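You operate a simulated robot arm through the tools that you are given. There is no shell and no other tool. Be economical: measure what you need, move in short steps, check, and stop when the job is done.

The job below is to be done with a simulated robot arm. You get a single attempt, and the scene is never put back.

TASK
Scour the grime off the shell's bottom, then brush on a paste patch.
Fine: put pad and brush back and close the paste tin. Set down upright: scouring pad, paste brush. A coat counts when it lies all over at full strength: go over it till it gets no stronger. What is to be rubbed or washed off counts as gone when no trace of it is left.

Only the result counts: the job must be done as asked and must still hold three seconds after the hand-in. Knocking over, shifting, dropping, spilling or breaking anything else fails it.

THE ROBOT
A 7-joint arm with a two-finger parallel gripper, fixed in place. Base frame: the origin is at the foot of the arm, x ahead of it, y to its left, z up; the work surface is at about z = 862. Lengths are in mm, angles in degrees, forces in N, time in s.
Its first joint turns from -166.0 to 166.0 degrees. Payload 4.4 kg.
The TCP is the grasp point between the finger pads, 23 mm short of the fingertips. In the tool frame z runs along the fingers and y along their closing line. The gripper opens to 94 mm. The fingers are 38 mm wide and 10 mm thick; the gripper's body (54 by 96 mm) begins 39 mm behind the TCP.
Orientation is told as [roll, pitch, yaw] about the base's x, y, z axes, in that order, counted from this pose: with the fingers straight down and closing along the base's y, the tool's x points along the base's -x, its y along +y and its z along -z.

THE INTERFACE
- The arm moves only by the tool step_arm. Its argument "targets" is a list of rows, each a list of 3 entries, a list of its own where there are three numbers: the closure, from 0 (fully open) to 1 (shut), then the shift along the tool's x, y, z in units of 200 mm (1.0 is 200 mm), then the turn, a rotation vector about the tool's x, y, z in units of 120 degrees (1.0 is 120 degrees). In form: [[claw, [dx, dy, dz], [ax, ay, az]], ...]. A call has 1 to 10 rows; each row is the pose to reach, as a shift and turn from the pose commanded when the call began, along the tool's axes at that moment. A call with a number of a shift or a turn outside -1 to 1 is refused whole. A row lasts 0.2 s, in which the tool goes at most 50 mm and 8.6 degrees; a call with a longer step from one row to the next is refused whole, and so is a gripper value outside its range. A pose out of reach is approached as far as the arm can. The call stops where the force on the tool passes 90 N (or 10 N more than at its start, if that is more) or the arm is blocked; 0.2 s more then pass. The fingers move at their own pace (about 72 mm/s each) and stop on an object; they squeeze with about 44 N. The grip force told is the motor's: it shows also when the fingers shut on nothing. Time passes only in rows, and 0.2 s behind the last, so rows that repeat a pose let the fingers close. It gives the time, the measured TCP pose, the force on the tool (base axes), the opening and the grip force at its end, in the units of the frame above (readings bear some noise), with the torque about the TCP (base axes, N m) and any sound that the robot's microphone picked up, and new pictures: "pictures" is both (left out), scene, wrist or none.
- Cameras (640 x 400 px; columns grow to the right, rows downward): "scene" is fixed at [399.8, -650.5, 1778]; the picture's right is [0.90, -0.44, 0.00], its down [-0.30, -0.60, -0.74] and it looks along [0.33, 0.67, -0.67] (base axes); focal length 313 px, centre (320, 200). "wrist" rides on the gripper at [86, 16, -74] in the tool frame; the picture's right is [-0.18, 0.98, 0.00], its down [-0.58, -0.11, -0.81] and it looks along [-0.79, -0.15, 0.59] (tool axes); focal length 243 px, centre (320, 200). There is no depth. A picture from a camera that has moved, and an enlarged one, comes with that camera's place and axes in the base frame and with its lens.
- enlarge(camera, box): a new picture of the part [left, top, right, bottom] of that camera's present view, enlarged. The clock stands still meanwhile.
- job_done(): hands the job in; it is judged then, once.

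Go step by step. Nothing tells you positions but the pictures and the camera data: compare them with the known pose of the tool, close in by small moves and look again before you grip or let go. The budget is 120 turns and 200 pictures, counting those below and the enlarged ones. Unless the task says otherwise, let go and move clear before handing in, and close with one line.

The tools are called after "Emit:" as a command line: name --argument value ..., lists and objects as JSON in quotes. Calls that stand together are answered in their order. step_arm: Moves the arm, as the interface text tells. Its arguments: {"type":"object","properties":{"targets":{"type":"array"},"pictures":{"type":"string","enum":["both","scene","wrist","none"]}},"required":["targets"]} The other tools are called the same way: enlarge (camera, box) takes an enlarged picture of a part of a camera's view; job_done () hands the job in.

At the start:

```text
t: 0.0
position: [533.9, 268.7, 1262.5]
ee_rot: [-0.1, 0.1, 0.0]
ft_force: [0.3, 0.5, 0.1]
ft_torque: [-0.02, 0.01, 0.02]
finger_gap: 93.9
grasp_force: 0.0
```

scene: 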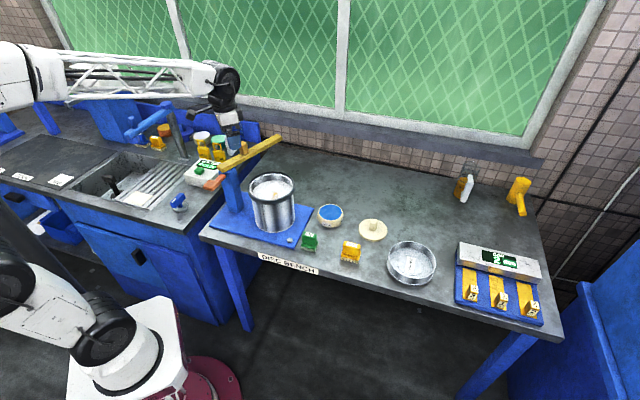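
wrist: 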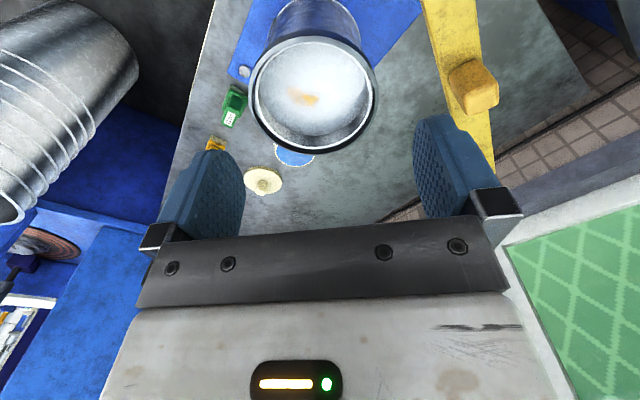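

I see a bench with a metal cylinder (the shell), a green and a yellow tool, an open blue tin with perhaps its lid beside it, and a dish. I'll enlarge to identify them.

Emit:
enlarge --camera "scene" --box '[200, 130, 330, 280]'

Emit:
enlarge --camera "scene" --box '[290, 190, 450, 290]'

Emit:
enlarge --camera "wrist" --box '[180, 0, 420, 200]'

```text
2.67 times, centred on (265, 205) of scene
camera zoom: at [399.8, -650.5, 1778.0], right [0.9, -0.44, 0.0], down [-0.3, -0.6, -0.74], along [0.33, 0.67, -0.67], focal length 836 px, centre (467, 187)
```

zoom: 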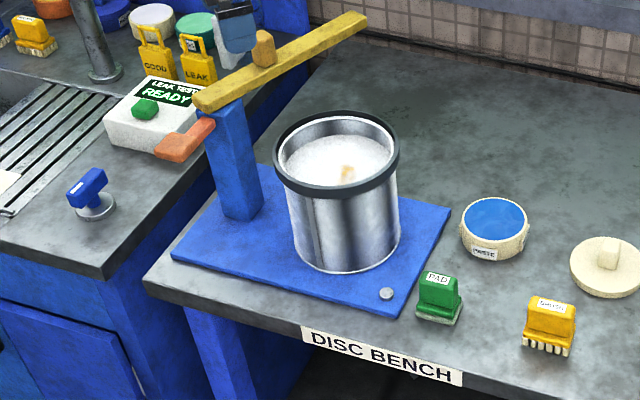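

```text
4.00 times, centred on (370, 240) of scene
camera zoom: at [399.8, -650.5, 1778.0], right [0.9, -0.44, 0.0], down [-0.3, -0.6, -0.74], along [0.33, 0.67, -0.67], focal length 1253 px, centre (120, 40)
```

zoom: 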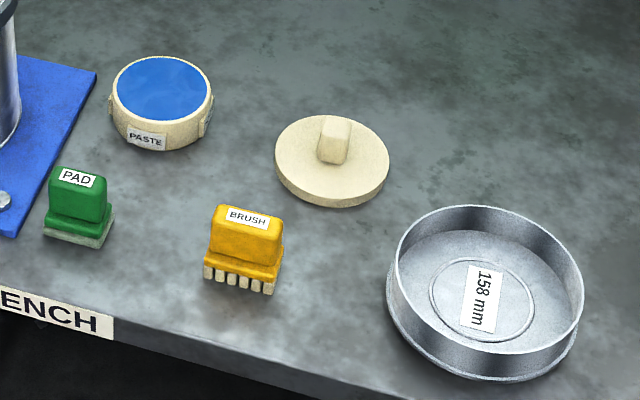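

```text
2.00 times, centred on (300, 100) of wrist
camera zoom: at [447.6, 285.7, 1336.7], right [0.18, 0.98, 0.0], down [0.58, -0.11, 0.81], along [0.79, -0.15, -0.59], focal length 485 px, centre (360, 400)
```

zoom: 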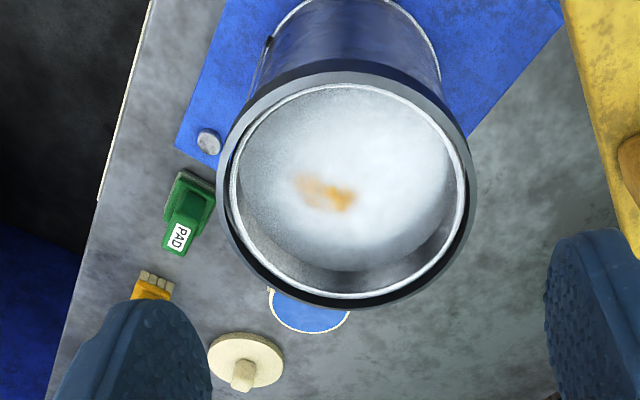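

The shell's opening shows a pale floor with an orange grime spot; PAD (green), BRUSH (yellow), paste tin (blue content), and its lid with knob stand on the bench. I'll move toward the pad for a closer look.

Emit:
step_arm --targets '[[0, [0, -0.25, 0], [0, 0, 0]], [0, [0, -0.5, 0.1], [0, 0, 0]], [0, [0, -0.75, 0.25], [0, 0, 0]], [0, [-0.1, -0.98, 0.4], [0, 0, 0]], [0, [-0.1, -0.98, 0.4], [0, 0, 0]]]'

```text
refused: row 2 steps farther than a row can; nothing moved
```

Emit:
step_arm --targets '[[0, [0, -0.24, 0], [0, 0, 0]], [0, [0, -0.46, 0.08], [0, 0, 0]], [0, [0, -0.68, 0.18], [0, 0, 0]], [0, [-0.05, -0.88, 0.3], [0, 0, 0]], [0, [-0.1, -0.98, 0.4], [0, 0, 0]]]'

```text
t: 1.2
position: [551.3, 70.5, 1183.5]
ee_rot: [0.0, 0.0, 0.1]
ft_force: [-0.5, 0.2, -0.7]
ft_torque: [0.0, 0.0, 0.03]
finger_gap: 94.1
grasp_force: 0.1
camera wrist: at [466.0, 87.3, 1258.6], right [0.18, 0.98, 0.0], down [0.58, -0.11, 0.81], along [0.79, -0.15, -0.59], focal length 243 px, centre (320, 200)
```

scene: 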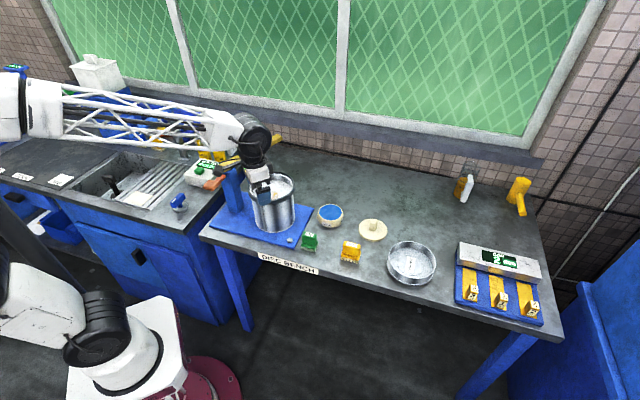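
wrist: 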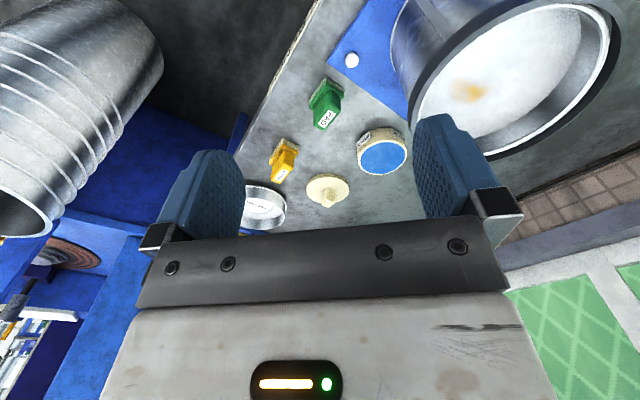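

Emit:
enlarge --camera "wrist" --box '[240, 60, 420, 220]'

Emit:
enlarge --camera "wrist" --box '[380, 0, 640, 170]'

Emit:
enlarge --camera "scene" --box '[295, 225, 375, 275]'

```text
2.50 times, centred on (330, 140) of wrist
camera zoom: at [466.0, 87.3, 1258.6], right [0.18, 0.98, 0.0], down [0.58, -0.11, 0.81], along [0.79, -0.15, -0.59], focal length 606 px, centre (295, 350)
```

zoom: 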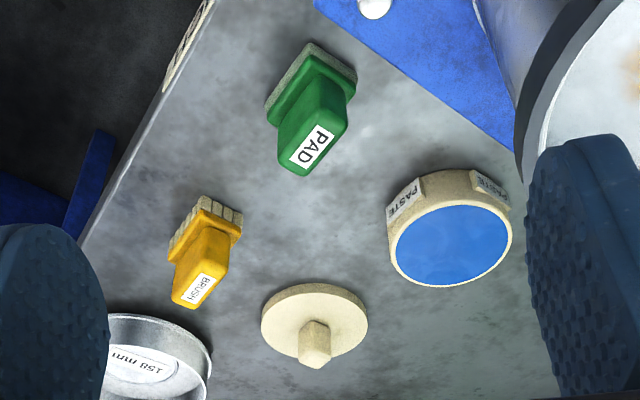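

```text
2.35 times, centred on (510, 85) of wrist
camera zoom: at [466.0, 87.3, 1258.6], right [0.18, 0.98, 0.0], down [0.58, -0.11, 0.81], along [0.79, -0.15, -0.59], focal length 571 px, centre (-127, 471)
```

zoom: 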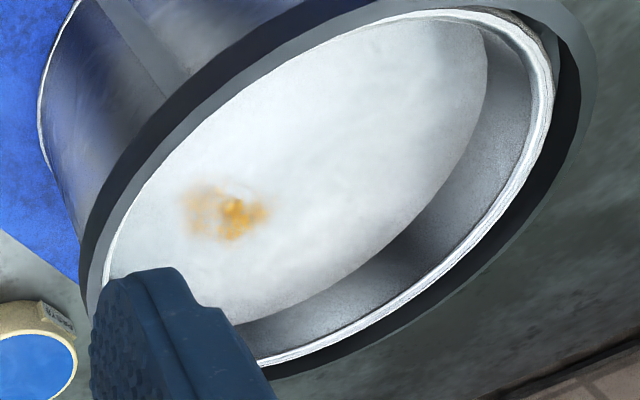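

```text
8.00 times, centred on (335, 250) of scene
camera zoom: at [399.8, -650.5, 1778.0], right [0.9, -0.44, 0.0], down [-0.3, -0.6, -0.74], along [0.33, 0.67, -0.67], focal length 2507 px, centre (200, -200)
```

zoom: 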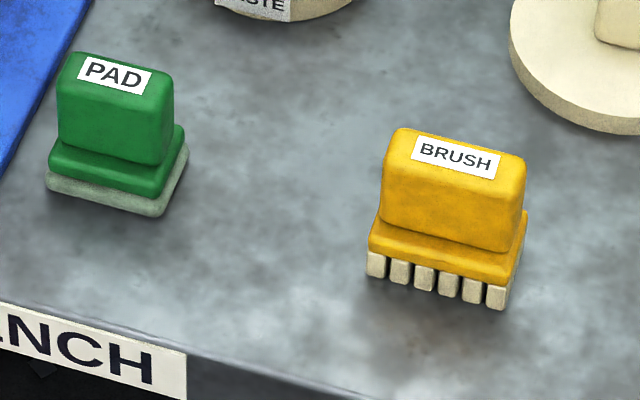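

The pad's long axis lies at about -43° in the base frame, centred near (698, 50). I'll go above it with matching yaw and check.

Emit:
step_arm --targets '[[0, [-0.12, -0.02, 0.1], [0, 0, 0.06]], [0, [-0.24, -0.04, 0.2], [0, 0, 0.12]], [0, [-0.36, -0.06, 0.3], [0, 0, 0.18]], [0, [-0.48, -0.08, 0.4], [0, 0, 0.24]], [0, [-0.6, -0.09, 0.5], [0, 0, 0.3]], [0, [-0.72, -0.1, 0.6], [0, 0, 0.358]], [0, [-0.72, -0.1, 0.6], [0, 0, 0.358]]]'

```text
t: 2.8
position: [696.4, 51.8, 1064.9]
ee_rot: [0.0, 0.0, -43.0]
ft_force: [-0.6, -0.7, 0.2]
ft_torque: [-0.03, -0.01, 0.03]
finger_gap: 94.1
grasp_force: 0.1
camera wrist: at [645.4, 123.3, 1139.6], right [0.81, 0.59, 0.0], down [0.35, -0.48, 0.81], along [0.48, -0.65, -0.59], focal length 243 px, centre (320, 200)
```

scene: 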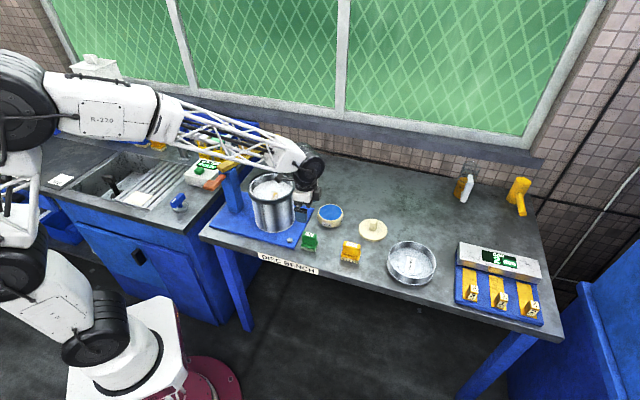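
wrist: 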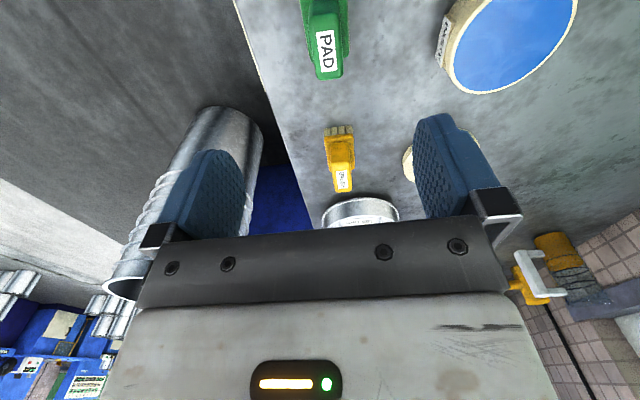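

The handle is aligned with the fingers; it lies about 6 mm along the closing line from the TCP. I correct, descend partly and look again.

Emit:
step_arm --targets '[[0, [0, 0.03, 0.16], [0, 0, 0]], [0, [0, 0.03, 0.32], [0, 0, 0]], [0, [0, 0.03, 0.32], [0, 0, 0]]]'

Emit:
enlarge --camera "scene" --box '[270, 190, 370, 270]'

```text
t: 3.6
position: [702.8, 55.5, 998.4]
ee_rot: [0.0, 0.0, -43.0]
ft_force: [0.0, 0.0, 0.1]
ft_torque: [0.0, 0.03, 0.0]
finger_gap: 94.0
grasp_force: 0.0
camera wrist: at [650.8, 126.7, 1074.3], right [0.8, 0.59, 0.0], down [0.35, -0.48, 0.81], along [0.48, -0.65, -0.59], focal length 243 px, centre (320, 200)
```

scene: 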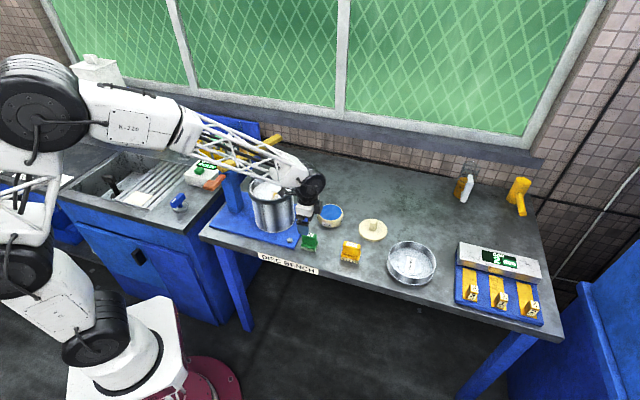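
wrist: 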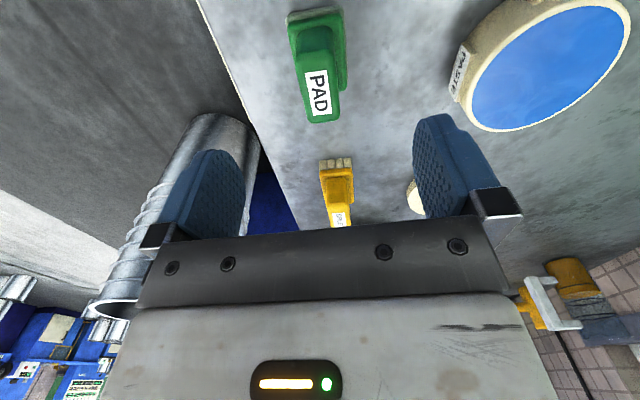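

```text
5.00 times, centred on (320, 230) of scene
camera zoom: at [399.8, -650.5, 1778.0], right [0.9, -0.44, 0.0], down [-0.3, -0.6, -0.74], along [0.33, 0.67, -0.67], focal length 1567 px, centre (320, 50)
```

zoom: 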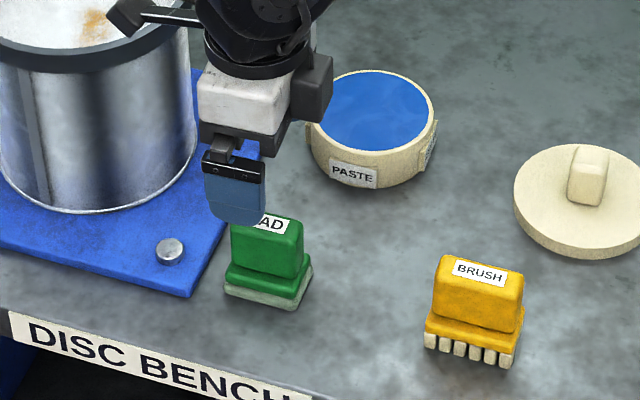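

The handle looks centred, but the wrist camera bracket sits close to the shell. I'll inspect that clearance before descending.

Emit:
enlarge --camera "scene" --box '[240, 150, 340, 230]'

```text
5.00 times, centred on (290, 190) of scene
camera zoom: at [399.8, -650.5, 1778.0], right [0.9, -0.44, 0.0], down [-0.3, -0.6, -0.74], along [0.33, 0.67, -0.67], focal length 1567 px, centre (470, 250)
```

zoom: 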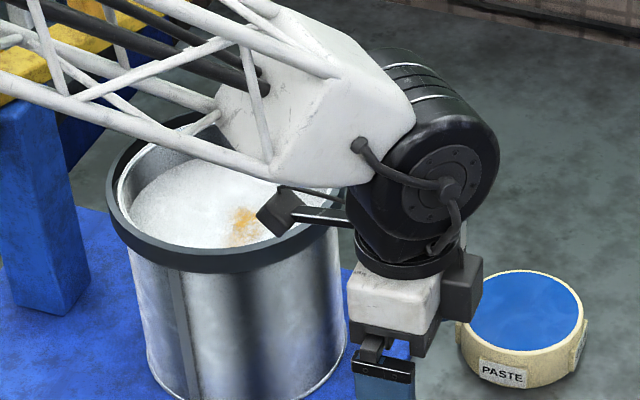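

The camera body would pass only about 8 mm from the shell at this yaw, so I'll turn the wrist half round (to yaw 137) to keep it on the open side.

Emit:
step_arm --targets '[[0, [0, 0, -0.1], [0, 0, -0.07]], [0, [0, 0, -0.1], [0, 0, -0.14]], [0, [0, 0, -0.1], [0, 0, -0.21]], [0, [0, 0, -0.1], [0, 0, -0.28]], [0, [0, 0, -0.1], [0, 0, -0.35]], [0, [0, 0, -0.1], [0, 0, -0.42]], [0, [0, 0, -0.1], [0, 0, -0.49]], [0, [0, 0, -0.1], [0, 0, -0.56]], [0, [0, 0, -0.1], [0, 0, -0.63]], [0, [0, 0, -0.1], [0, 0, -0.7]]]' --pictures "none"

Emit:
step_arm --targets '[[0, [0, 0, 0], [0, 0, -0.07]], [0, [0, 0, 0], [0, 0, -0.14]], [0, [0, 0, 0], [0, 0, -0.21]], [0, [0, 0, 0], [0, 0, -0.28]], [0, [0, 0, 0], [0, 0, -0.35]], [0, [0, 0, 0], [0, 0, -0.42]], [0, [0, 0, 0], [0, 0, -0.49]], [0, [0, 0, 0], [0, 0, -0.56]], [0, [0, 0, 0], [0, 0, -0.63]], [0, [0, 0, 0], [0, 0, -0.7]]]' --pictures "none"

Emit:
step_arm --targets '[[0, [0, 0, 0], [0, 0, -0.05]], [0, [0, 0, 0], [0, 0, -0.1]], [0, [0, 0, 0], [0, 0, -0.1]]]'

```text
t: 5.8
position: [701.7, 57.9, 1018.5]
ee_rot: [0.1, 0.1, 41.1]
ft_force: [0.1, 0.2, 0.0]
ft_torque: [0.02, -0.03, 0.02]
finger_gap: 93.9
grasp_force: 0.1
```

```text
t: 8.0
position: [701.5, 56.3, 1018.3]
ee_rot: [0.0, -0.1, 125.2]
ft_force: [-0.5, 0.2, 0.0]
ft_torque: [0.01, 0.02, -0.03]
finger_gap: 93.8
grasp_force: 0.1
```

```text
t: 8.8
position: [702.3, 57.0, 1018.1]
ee_rot: [0.0, 0.0, 137.0]
ft_force: [-0.3, 0.1, 1.1]
ft_torque: [-0.02, 0.0, 0.0]
finger_gap: 94.1
grasp_force: 0.0
camera wrist: at [754.7, -13.3, 1092.8], right [-0.8, -0.59, 0.0], down [-0.35, 0.48, 0.81], along [-0.48, 0.65, -0.59], focal length 243 px, centre (320, 200)
```

scene: 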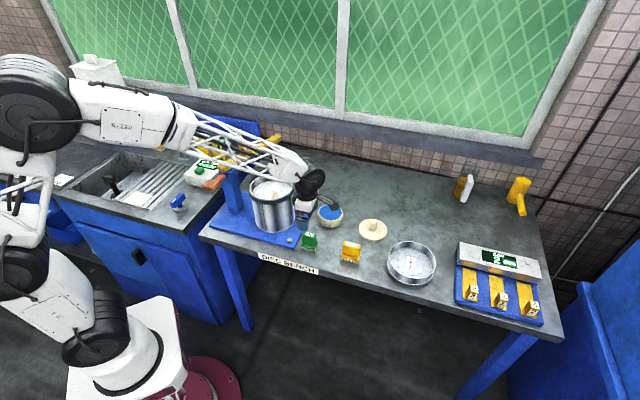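
wrist: 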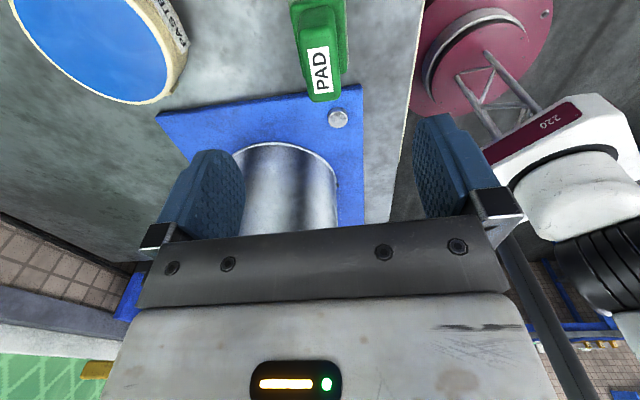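

The turn worked and the handle is centred; its top is near z = 916. I descend to about z 911 and close on the handle.

Emit:
step_arm --targets '[[0, [0.013, 0, 0.15], [0, 0, 0]], [0, [0.013, 0, 0.3], [0, 0, 0]], [0, [0.013, 0, 0.43], [0, 0, 0]], [0, [0.013, 0, 0.43], [0, 0, 0]]]'

Emit:
enlarge --camera "scene" --box '[270, 190, 370, 270]'

```text
t: 9.8
position: [702.8, 53.2, 931.0]
ee_rot: [0.0, 0.0, 136.9]
ft_force: [-0.1, 0.5, 0.6]
ft_torque: [0.02, -0.04, 0.01]
finger_gap: 93.7
grasp_force: 0.1
camera wrist: at [755.0, -16.0, 1005.5], right [-0.8, -0.59, 0.0], down [-0.35, 0.48, 0.81], along [-0.48, 0.65, -0.59], focal length 243 px, centre (320, 200)
```

scene: 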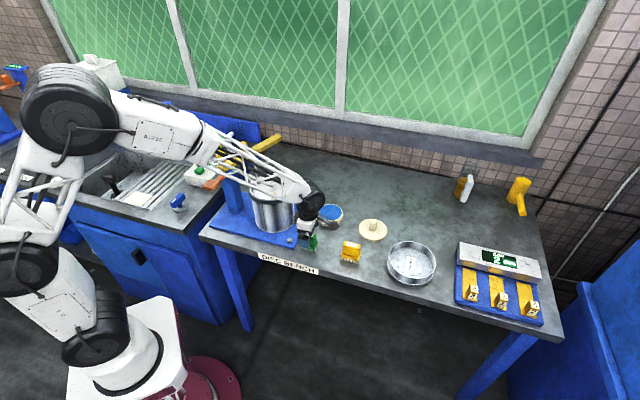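
wrist: 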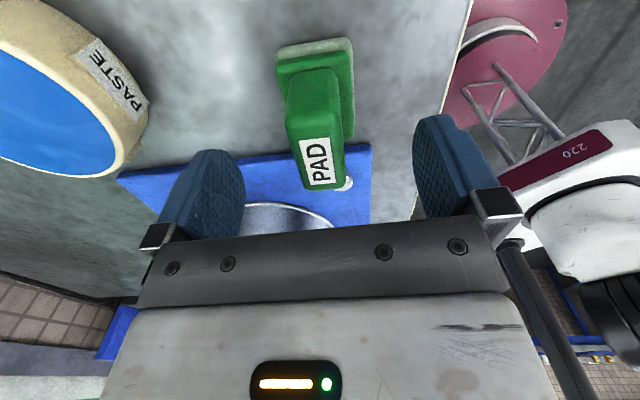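

```text
5.00 times, centred on (320, 230) of scene
camera zoom: at [399.8, -650.5, 1778.0], right [0.9, -0.44, 0.0], down [-0.3, -0.6, -0.74], along [0.33, 0.67, -0.67], focal length 1567 px, centre (320, 50)
```

zoom: 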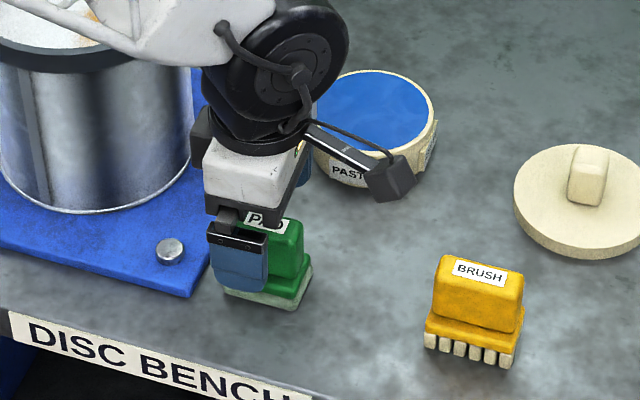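

The handle sits between the fingers. I go 20 mm lower and close.

Emit:
step_arm --targets '[[0, [0, -0.012, 0.1], [0, 0, 0]], [0, [0, -0.012, 0.1], [0, 0, 0]], [0.5, [0, -0.012, 0.1], [0, 0, 0]], [1, [0, -0.012, 0.1], [0, 0, 0]], [1, [0, -0.012, 0.1], [0, 0, 0]], [1, [0, -0.012, 0.1], [0, 0, 0]], [1, [0, -0.012, 0.1], [0, 0, 0]]]'

Emit:
enlarge --camera "scene" --box '[270, 190, 370, 270]'

```text
t: 11.4
position: [706.0, 55.6, 910.7]
ee_rot: [0.0, 0.0, 137.0]
ft_force: [0.6, -0.4, 0.6]
ft_torque: [0.01, -0.03, 0.01]
finger_gap: 25.7
grasp_force: 43.6
camera wrist: at [758.4, -14.3, 985.4], right [-0.8, -0.59, 0.0], down [-0.35, 0.48, 0.81], along [-0.48, 0.65, -0.59], focal length 243 px, centre (320, 200)
```

scene: 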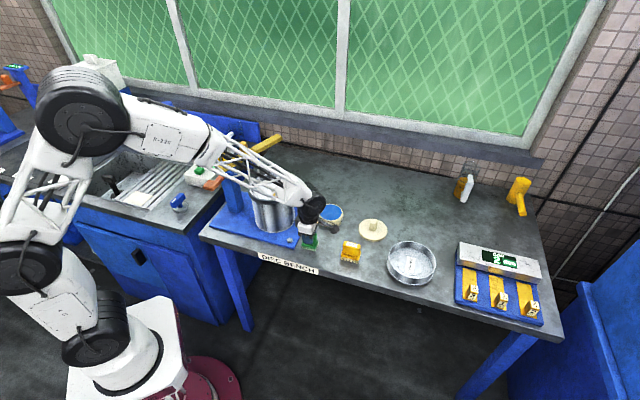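
wrist: 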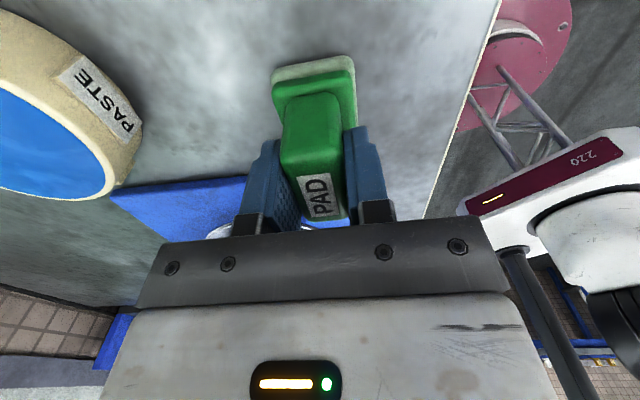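

```text
5.00 times, centred on (320, 230) of scene
camera zoom: at [399.8, -650.5, 1778.0], right [0.9, -0.44, 0.0], down [-0.3, -0.6, -0.74], along [0.33, 0.67, -0.67], focal length 1567 px, centre (320, 50)
```

zoom: 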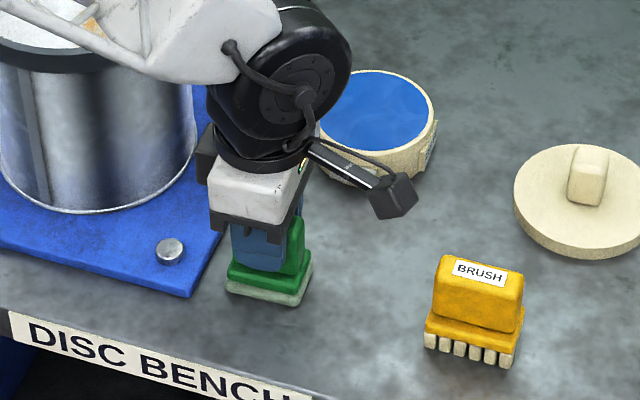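

Pad gripped (gap 25.7, home TCP pose 706, 55.6, 910.7, yaw 137). I lift straight up and look at the shell.

Emit:
step_arm --targets '[[1, [0, 0, -0.15], [0, 0, 0]], [1, [0, 0, -0.35], [0, 0, 0]], [1, [0, 0, -0.55], [0, 0, 0]], [1, [0, 0, -0.75], [0, 0, 0]], [1, [0, 0, -1.0], [0, 0, 0]], [1, [0, 0, -1.0], [0, 0, 0]]]' --pictures "none"

Emit:
step_arm --targets '[[1, [0, 0, -0.24], [0, 0, 0]], [1, [0, 0, -0.24], [0, 0, 0]]]'

Emit:
enlarge --camera "scene" --box '[220, 140, 320, 220]'

```text
t: 12.8
position: [707.2, 54.6, 1109.6]
ee_rot: [0.0, 0.0, 137.0]
ft_force: [0.0, -0.5, -0.2]
ft_torque: [0.0, -0.01, 0.0]
finger_gap: 0.0
grasp_force: 42.3
```

```text
t: 13.4
position: [704.1, 57.6, 1157.1]
ee_rot: [-0.1, 0.0, 137.0]
ft_force: [-0.1, 0.3, 0.4]
ft_torque: [-0.02, -0.02, -0.01]
finger_gap: 0.0
grasp_force: 42.6
camera wrist: at [757.7, -12.5, 1232.5], right [-0.8, -0.59, 0.0], down [-0.35, 0.48, 0.81], along [-0.48, 0.65, -0.59], focal length 243 px, centre (320, 200)
```

scene: 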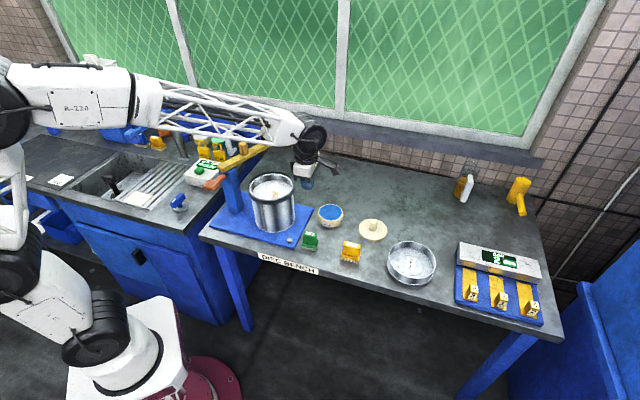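
wrist: 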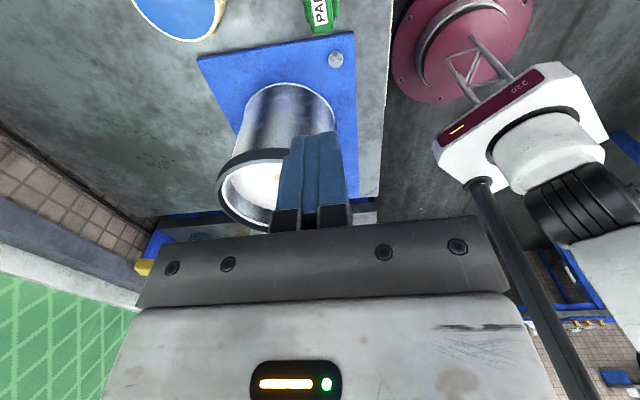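

```text
5.00 times, centred on (270, 180) of scene
camera zoom: at [399.8, -650.5, 1778.0], right [0.9, -0.44, 0.0], down [-0.3, -0.6, -0.74], along [0.33, 0.67, -0.67], focal length 1567 px, centre (570, 300)
```

zoom: 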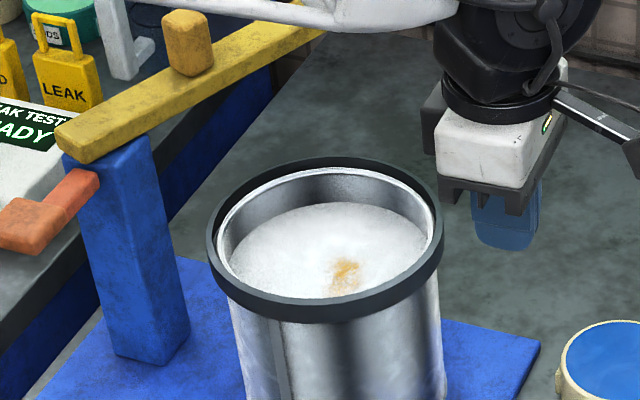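

The pad slipped out of the fingers and remained on the bench. I'll check that it still stands and how it looks.

Emit:
enlarge --camera "scene" --box '[280, 220, 360, 270]'

```text
8.00 times, centred on (320, 245) of scene
camera zoom: at [399.8, -650.5, 1778.0], right [0.9, -0.44, 0.0], down [-0.3, -0.6, -0.74], along [0.33, 0.67, -0.67], focal length 2507 px, centre (320, -160)
```

zoom: 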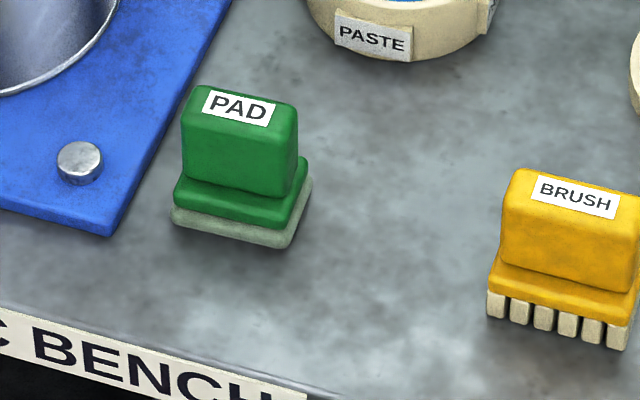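

The pad still stands upright at the grip spot. I'll reopen, go down a few mm deeper, and lift slowly this time.

Emit:
step_arm --targets '[[0, [0, 0, 0.2], [0, 0, 0]], [0, [0, 0, 0.4], [0, 0, 0]], [0, [0, 0, 0.6], [0, 0, 0]], [0, [0, 0, 0.8], [0, 0, 0]], [0, [0, 0, 0.95], [0, 0, 0]], [0, [0, 0, 0.95], [0, 0, 0]]]'

Emit:
step_arm --targets '[[0, [0, 0, 0.12], [0, 0, 0]], [0, [0, 0, 0.22], [0, 0, 0]], [0, [0, 0, 0.28], [0, 0, 0]], [0, [0, 0, 0.3], [0, 0, 0]], [0, [0, 0, 0.3], [0, 0, 0]]]' --pictures "wrist"

```text
t: 14.8
position: [705.7, 57.3, 969.4]
ee_rot: [-0.1, 0.0, 137.0]
ft_force: [0.6, 0.3, -0.3]
ft_torque: [0.0, -0.01, -0.01]
finger_gap: 93.9
grasp_force: 0.0
camera wrist: at [757.8, -12.1, 1044.6], right [-0.8, -0.59, 0.0], down [-0.35, 0.48, 0.81], along [-0.48, 0.65, -0.59], focal length 243 px, centre (320, 200)
```

scene: 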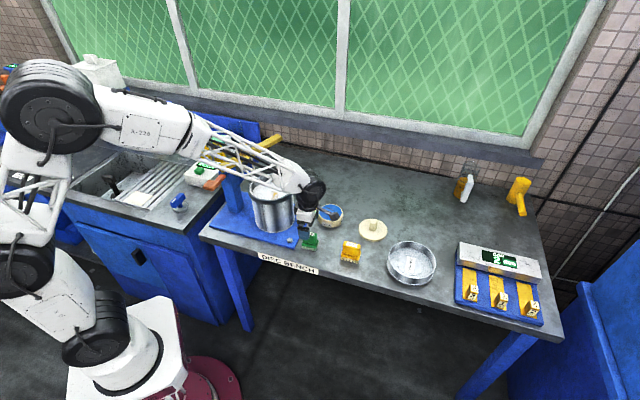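
wrist: 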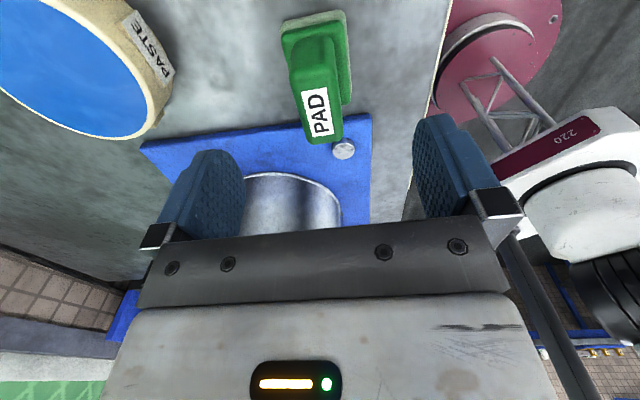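

```text
t: 16.0
position: [705.2, 57.7, 909.3]
ee_rot: [-0.1, 0.1, 136.9]
ft_force: [0.0, -0.1, 0.3]
ft_torque: [-0.04, 0.0, -0.02]
finger_gap: 93.9
grasp_force: 0.1
camera wrist: at [758.1, -12.0, 984.5], right [-0.8, -0.59, 0.0], down [-0.35, 0.48, 0.81], along [-0.48, 0.65, -0.59], focal length 243 px, centre (320, 200)
```

wrist: 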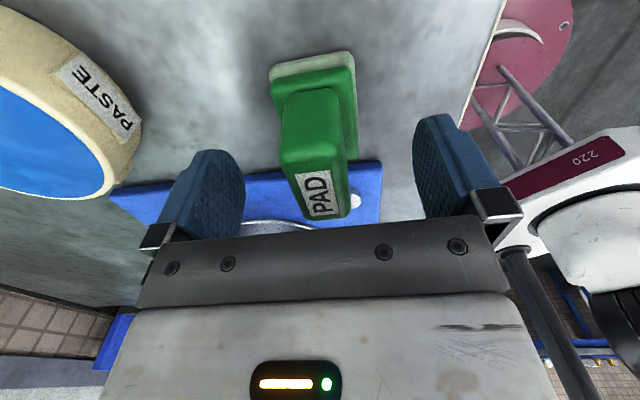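

Well placed and deep enough (tips just above the plinth). Close firmly, wait, and lift very slowly by 10 mm as a test.

Emit:
step_arm --targets '[[1, [0.01, 0, 0.005], [0, 0, 0]], [1, [0.01, 0, 0.005], [0, 0, 0]], [1, [0.01, 0, 0.005], [0, 0, 0]], [1, [0.01, 0, 0.005], [0, 0, 0]], [1, [0.01, 0, 0.005], [0, 0, 0]], [1, [0.01, 0, 0.005], [0, 0, 0]], [1, [0.01, 0, -0.005], [0, 0, 0]], [1, [0.01, 0, -0.015], [0, 0, 0]], [1, [0.01, 0, -0.025], [0, 0, 0]], [1, [0.01, 0, -0.035], [0, 0, 0]]]'

Emit:
enlarge --camera "scene" --box '[280, 210, 360, 260]'

```text
t: 18.2
position: [708.1, 55.7, 917.7]
ee_rot: [0.1, 0.0, 137.0]
ft_force: [-0.8, -0.7, -1.7]
ft_torque: [0.0, 0.01, 0.03]
finger_gap: 25.3
grasp_force: 43.8
camera wrist: at [759.4, -14.5, 991.8], right [-0.8, -0.59, 0.0], down [-0.35, 0.48, 0.81], along [-0.48, 0.65, -0.59], focal length 243 px, centre (320, 200)
```

scene: 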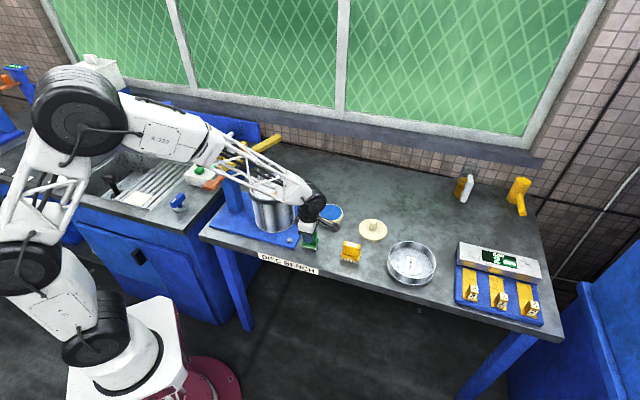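
wrist: 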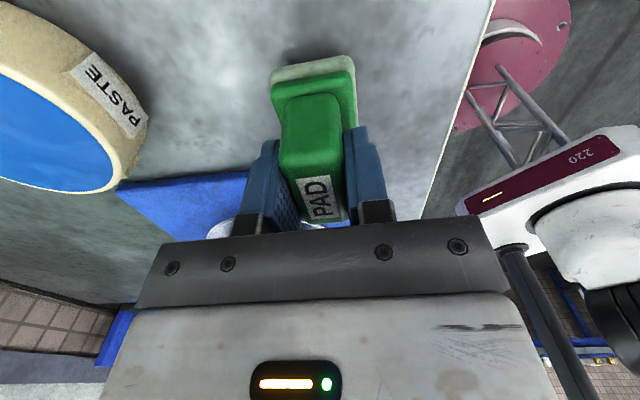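

```text
8.00 times, centred on (320, 235) of scene
camera zoom: at [399.8, -650.5, 1778.0], right [0.9, -0.44, 0.0], down [-0.3, -0.6, -0.74], along [0.33, 0.67, -0.67], focal length 2507 px, centre (320, -80)
```

zoom: 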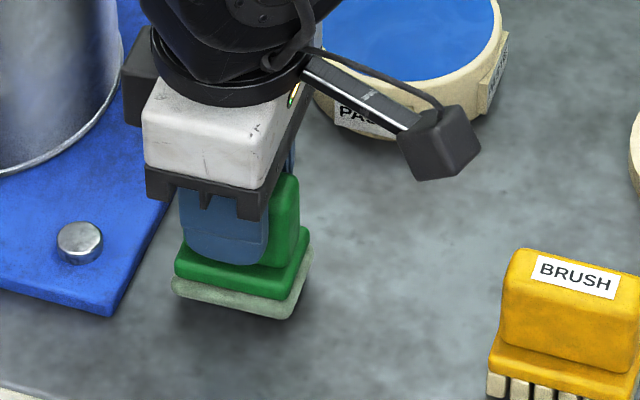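

Now the pad is held and off the bench. I lift on gently, watching the gap.

Emit:
step_arm --targets '[[1, [0, 0, -0.02], [0, 0, 0]], [1, [0, 0, -0.05], [0, 0, 0]], [1, [0, 0, -0.09], [0, 0, 0]], [1, [0, 0, -0.14], [0, 0, 0]], [1, [0, 0, -0.2], [0, 0, 0]], [1, [0, 0, -0.26], [0, 0, 0]], [1, [0, 0, -0.31], [0, 0, 0]], [1, [0, 0, -0.34], [0, 0, 0]], [1, [0, 0, -0.35], [0, 0, 0]]]'

```text
t: 20.2
position: [706.1, 55.7, 987.1]
ee_rot: [0.0, 0.1, 136.9]
ft_force: [0.3, -0.2, -2.1]
ft_torque: [-0.05, 0.0, -0.02]
finger_gap: 25.3
grasp_force: 44.5
camera wrist: at [759.0, -14.0, 1062.0], right [-0.8, -0.59, 0.0], down [-0.35, 0.48, 0.81], along [-0.48, 0.65, -0.59], focal length 243 px, centre (320, 200)
```

scene: 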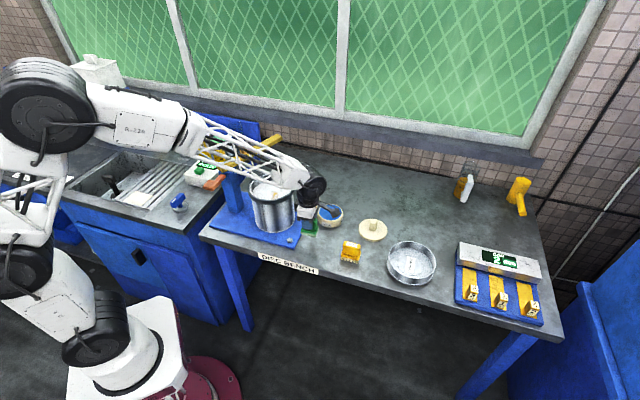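
wrist: 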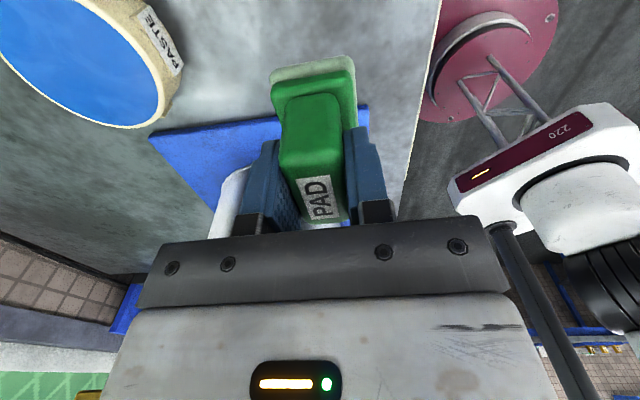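

Held firmly. Up another 135 mm with gentle acceleration.

Emit:
step_arm --targets '[[1, [0, 0, -0.03], [0, 0, 0]], [1, [0, 0, -0.09], [0, 0, 0]], [1, [0, 0, -0.17], [0, 0, 0]], [1, [0, 0, -0.26], [0, 0, 0]], [1, [0, 0, -0.36], [0, 0, 0]], [1, [0, 0, -0.46], [0, 0, 0]], [1, [0, 0, -0.55], [0, 0, 0]], [1, [0, 0, -0.62], [0, 0, 0]], [1, [0, 0, -0.66], [0, 0, 0]], [1, [0, 0, -0.68], [0, 0, 0]]]'

Emit:
enlarge --camera "scene" --box '[220, 130, 340, 226]'

```text
t: 22.4
position: [707.3, 56.0, 1123.4]
ee_rot: [0.0, 0.0, 136.9]
ft_force: [0.0, 0.3, -0.6]
ft_torque: [0.0, -0.01, 0.02]
finger_gap: 25.6
grasp_force: 44.0
camera wrist: at [759.3, -14.1, 1198.4], right [-0.8, -0.59, 0.0], down [-0.35, 0.48, 0.81], along [-0.48, 0.65, -0.59], focal length 243 px, centre (320, 200)
```

scene: 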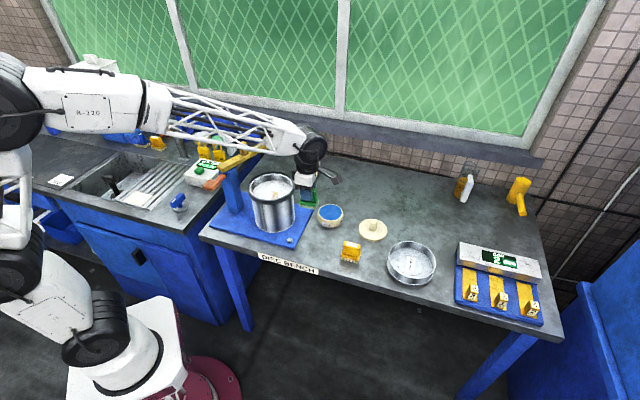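
wrist: 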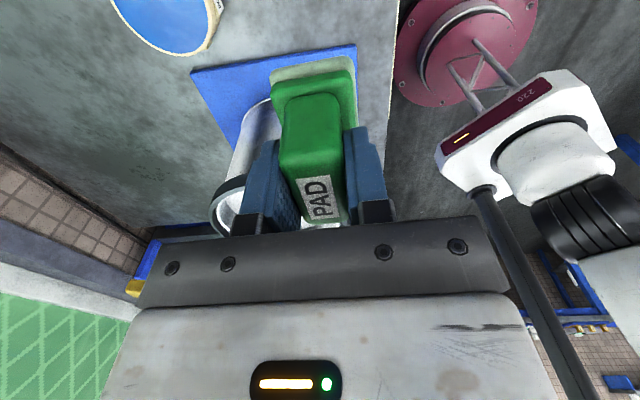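

```text
4.17 times, centred on (280, 178) of scene
camera zoom: at [399.8, -650.5, 1778.0], right [0.9, -0.44, 0.0], down [-0.3, -0.6, -0.74], along [0.33, 0.67, -0.67], focal length 1306 px, centre (487, 292)
```

zoom: 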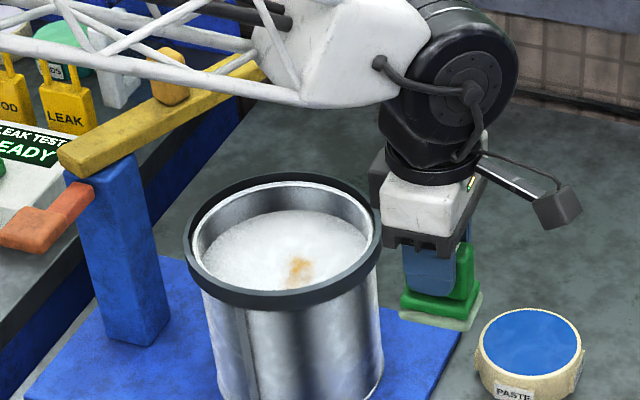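

The pad is held well clear of the rim (z≈1030). The grime triangulates to about (642, 227, 996). I move over it.

Emit:
step_arm --targets '[[1, [-0.04, -0.02, 0], [0, 0, 0]], [1, [-0.12, -0.06, 0], [0, 0, 0]], [1, [-0.23, -0.113, 0], [0, 0, 0]], [1, [-0.35, -0.172, 0], [0, 0, 0]], [1, [-0.47, -0.231, 0], [0, 0, 0]], [1, [-0.59, -0.29, 0], [0, 0, 0]], [1, [-0.7, -0.344, 0], [0, 0, 0]], [1, [-0.78, -0.383, 0], [0, 0, 0]], [1, [-0.82, -0.403, 0], [0, 0, 0]], [1, [-0.82, -0.403, 0], [0, 0, 0]]]'

Emit:
enlarge --camera "scene" --box '[220, 130, 320, 210]'

```text
t: 24.6
position: [642.0, 226.7, 1122.3]
ee_rot: [0.0, 0.0, 137.0]
ft_force: [0.0, 0.7, -0.3]
ft_torque: [0.03, -0.02, 0.03]
finger_gap: 25.5
grasp_force: 43.6
camera wrist: at [694.4, 156.2, 1196.7], right [-0.8, -0.59, 0.0], down [-0.35, 0.48, 0.81], along [-0.48, 0.65, -0.59], focal length 243 px, centre (320, 200)
```

scene: 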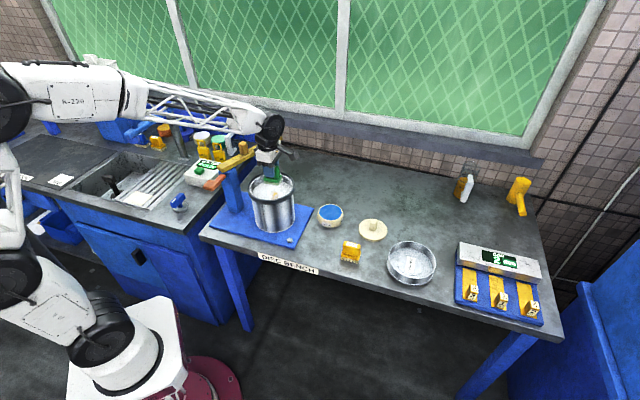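
wrist: 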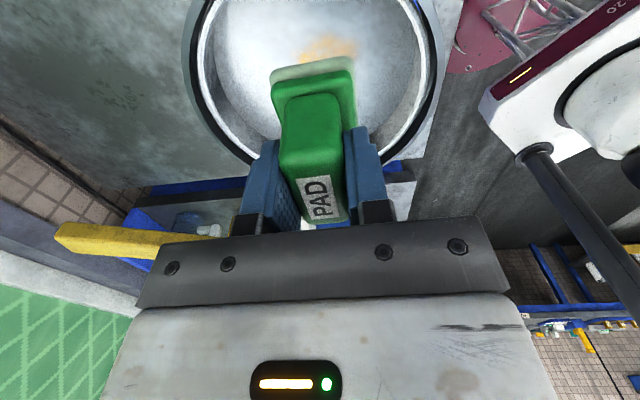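

```text
5.00 times, centred on (270, 170) of scene
camera zoom: at [399.8, -650.5, 1778.0], right [0.9, -0.44, 0.0], down [-0.3, -0.6, -0.74], along [0.33, 0.67, -0.67], focal length 1567 px, centre (570, 350)
```

zoom: 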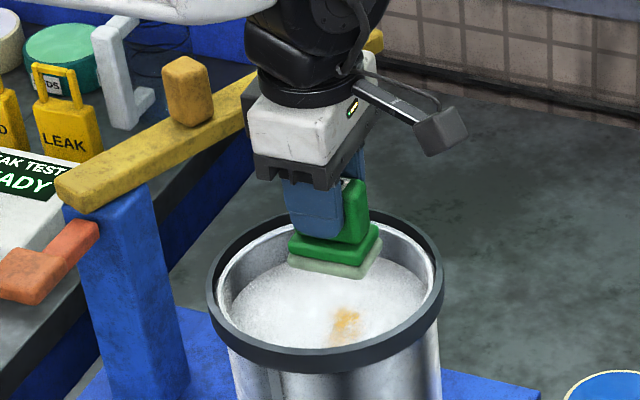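

The pad is over the grime. I lower inside the rim in gentle steps, then check.

Emit:
step_arm --targets '[[1, [0, 0, 0.04], [0, 0, 0]], [1, [0, 0, 0.1], [0, 0, 0]], [1, [0, 0, 0.17], [0, 0, 0]], [1, [0, 0, 0.23], [0, 0, 0]], [1, [0, 0, 0.27], [0, 0, 0]], [1, [0, 0, 0.28], [0, 0, 0]], [1, [0, 0, 0.28], [0, 0, 0]]]'

Emit:
enlarge --camera "scene" --box '[220, 130, 320, 210]'

```text
t: 26.2
position: [640.6, 225.0, 1068.0]
ee_rot: [0.0, 0.1, 137.0]
ft_force: [-0.6, -0.3, -1.4]
ft_torque: [0.01, 0.0, 0.02]
finger_gap: 25.4
grasp_force: 44.5
camera wrist: at [694.0, 155.8, 1142.8], right [-0.8, -0.59, 0.0], down [-0.35, 0.48, 0.81], along [-0.48, 0.65, -0.59], focal length 243 px, centre (320, 200)
```

scene: 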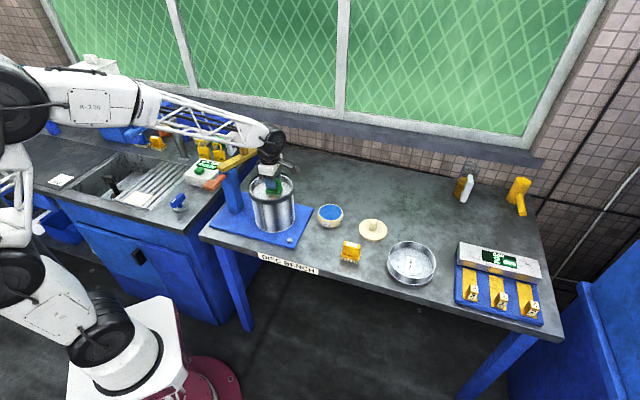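
wrist: 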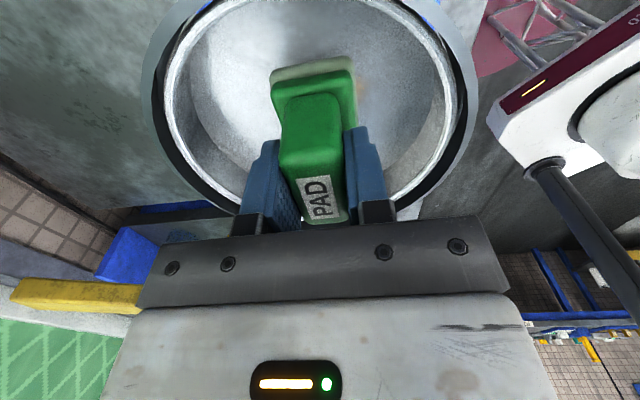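

```text
5.00 times, centred on (270, 170) of scene
camera zoom: at [399.8, -650.5, 1778.0], right [0.9, -0.44, 0.0], down [-0.3, -0.6, -0.74], along [0.33, 0.67, -0.67], focal length 1567 px, centre (570, 350)
```

zoom: 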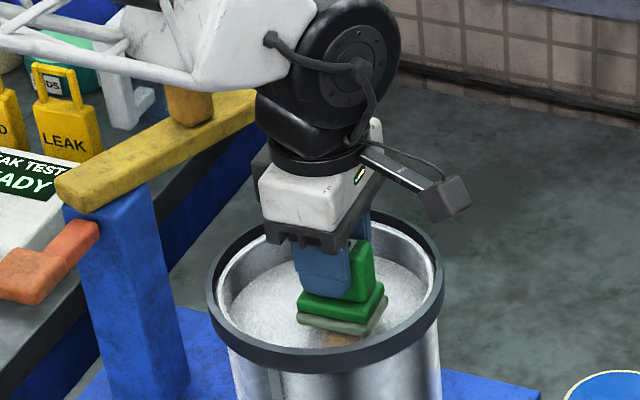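

Well placed. I creep down to find contact.

Emit:
step_arm --targets '[[1, [0, 0, 0.015], [0, 0, 0]], [1, [0, 0, 0.03], [0, 0, 0]], [1, [0, 0, 0.045], [0, 0, 0]], [1, [0, 0, 0.055], [0, 0, 0]], [1, [0, 0, 0.065], [0, 0, 0]], [1, [0, 0, 0.075], [0, 0, 0]]]' --pictures "none"

```text
t: 27.6
position: [641.9, 227.1, 1054.1]
ee_rot: [-0.2, 0.1, 137.0]
ft_force: [-12.4, -7.0, 51.1]
ft_torque: [-0.69, 0.67, 0.01]
finger_gap: 25.3
grasp_force: 44.0
```

Contact (51 N) at z≈1054. I ease off a little and scrub in small strokes.

Emit:
step_arm --targets '[[1, [0, 0, -0.006], [0, 0, 0]], [1, [0.05, 0, -0.006], [0, 0, 0]], [1, [0.05, 0.05, -0.006], [0, 0, 0]], [1, [-0.05, 0.05, -0.006], [0, 0, 0]], [1, [-0.05, 0, -0.006], [0, 0, 0]], [1, [0.05, 0, -0.006], [0, 0, 0]], [1, [0.05, -0.05, -0.006], [0, 0, 0]], [1, [-0.05, -0.05, -0.006], [0, 0, 0]], [1, [0, -0.03, -0.006], [0, 0, 0]], [1, [0, 0, -0.006], [0, 0, 0]]]'

Emit:
enlarge --camera "scene" --box '[220, 130, 320, 210]'

```text
t: 29.8
position: [641.8, 225.8, 1052.6]
ee_rot: [0.0, 0.0, 137.1]
ft_force: [3.3, 3.9, 9.7]
ft_torque: [0.35, 0.03, -0.08]
finger_gap: 25.6
grasp_force: 44.0
camera wrist: at [694.9, 156.3, 1128.2], right [-0.8, -0.59, 0.0], down [-0.35, 0.48, 0.81], along [-0.48, 0.65, -0.59], focal length 243 px, centre (320, 200)
```

scene: 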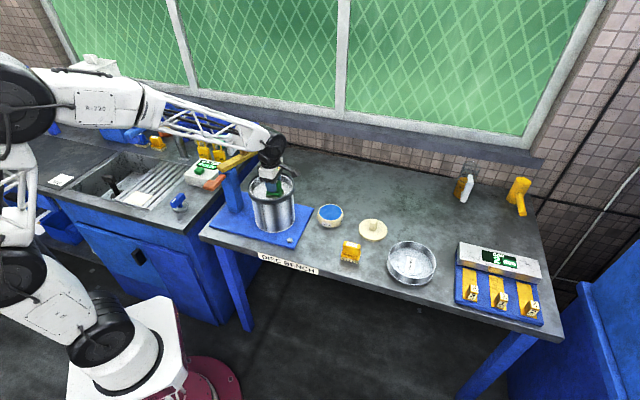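
wrist: 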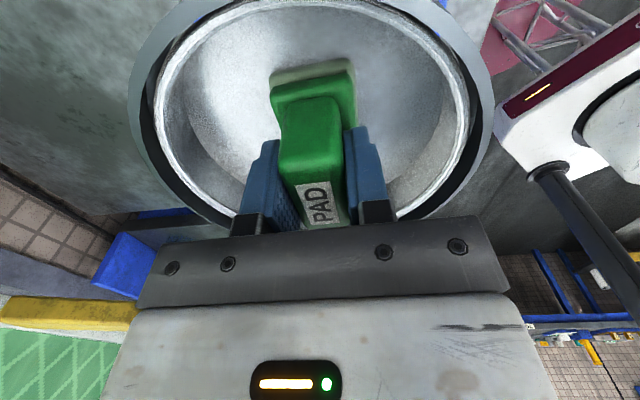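

```text
5.00 times, centred on (270, 170) of scene
camera zoom: at [399.8, -650.5, 1778.0], right [0.9, -0.44, 0.0], down [-0.3, -0.6, -0.74], along [0.33, 0.67, -0.67], focal length 1567 px, centre (570, 350)
```

zoom: 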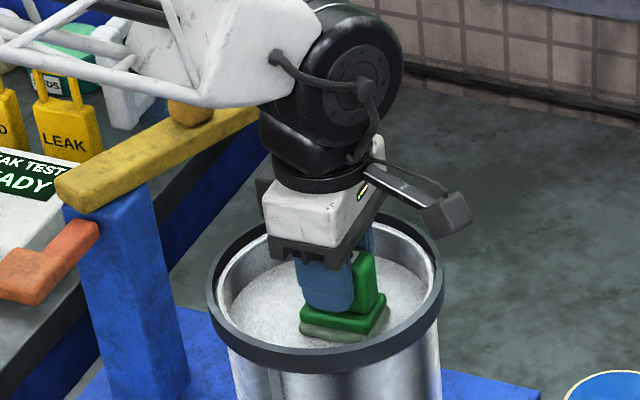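

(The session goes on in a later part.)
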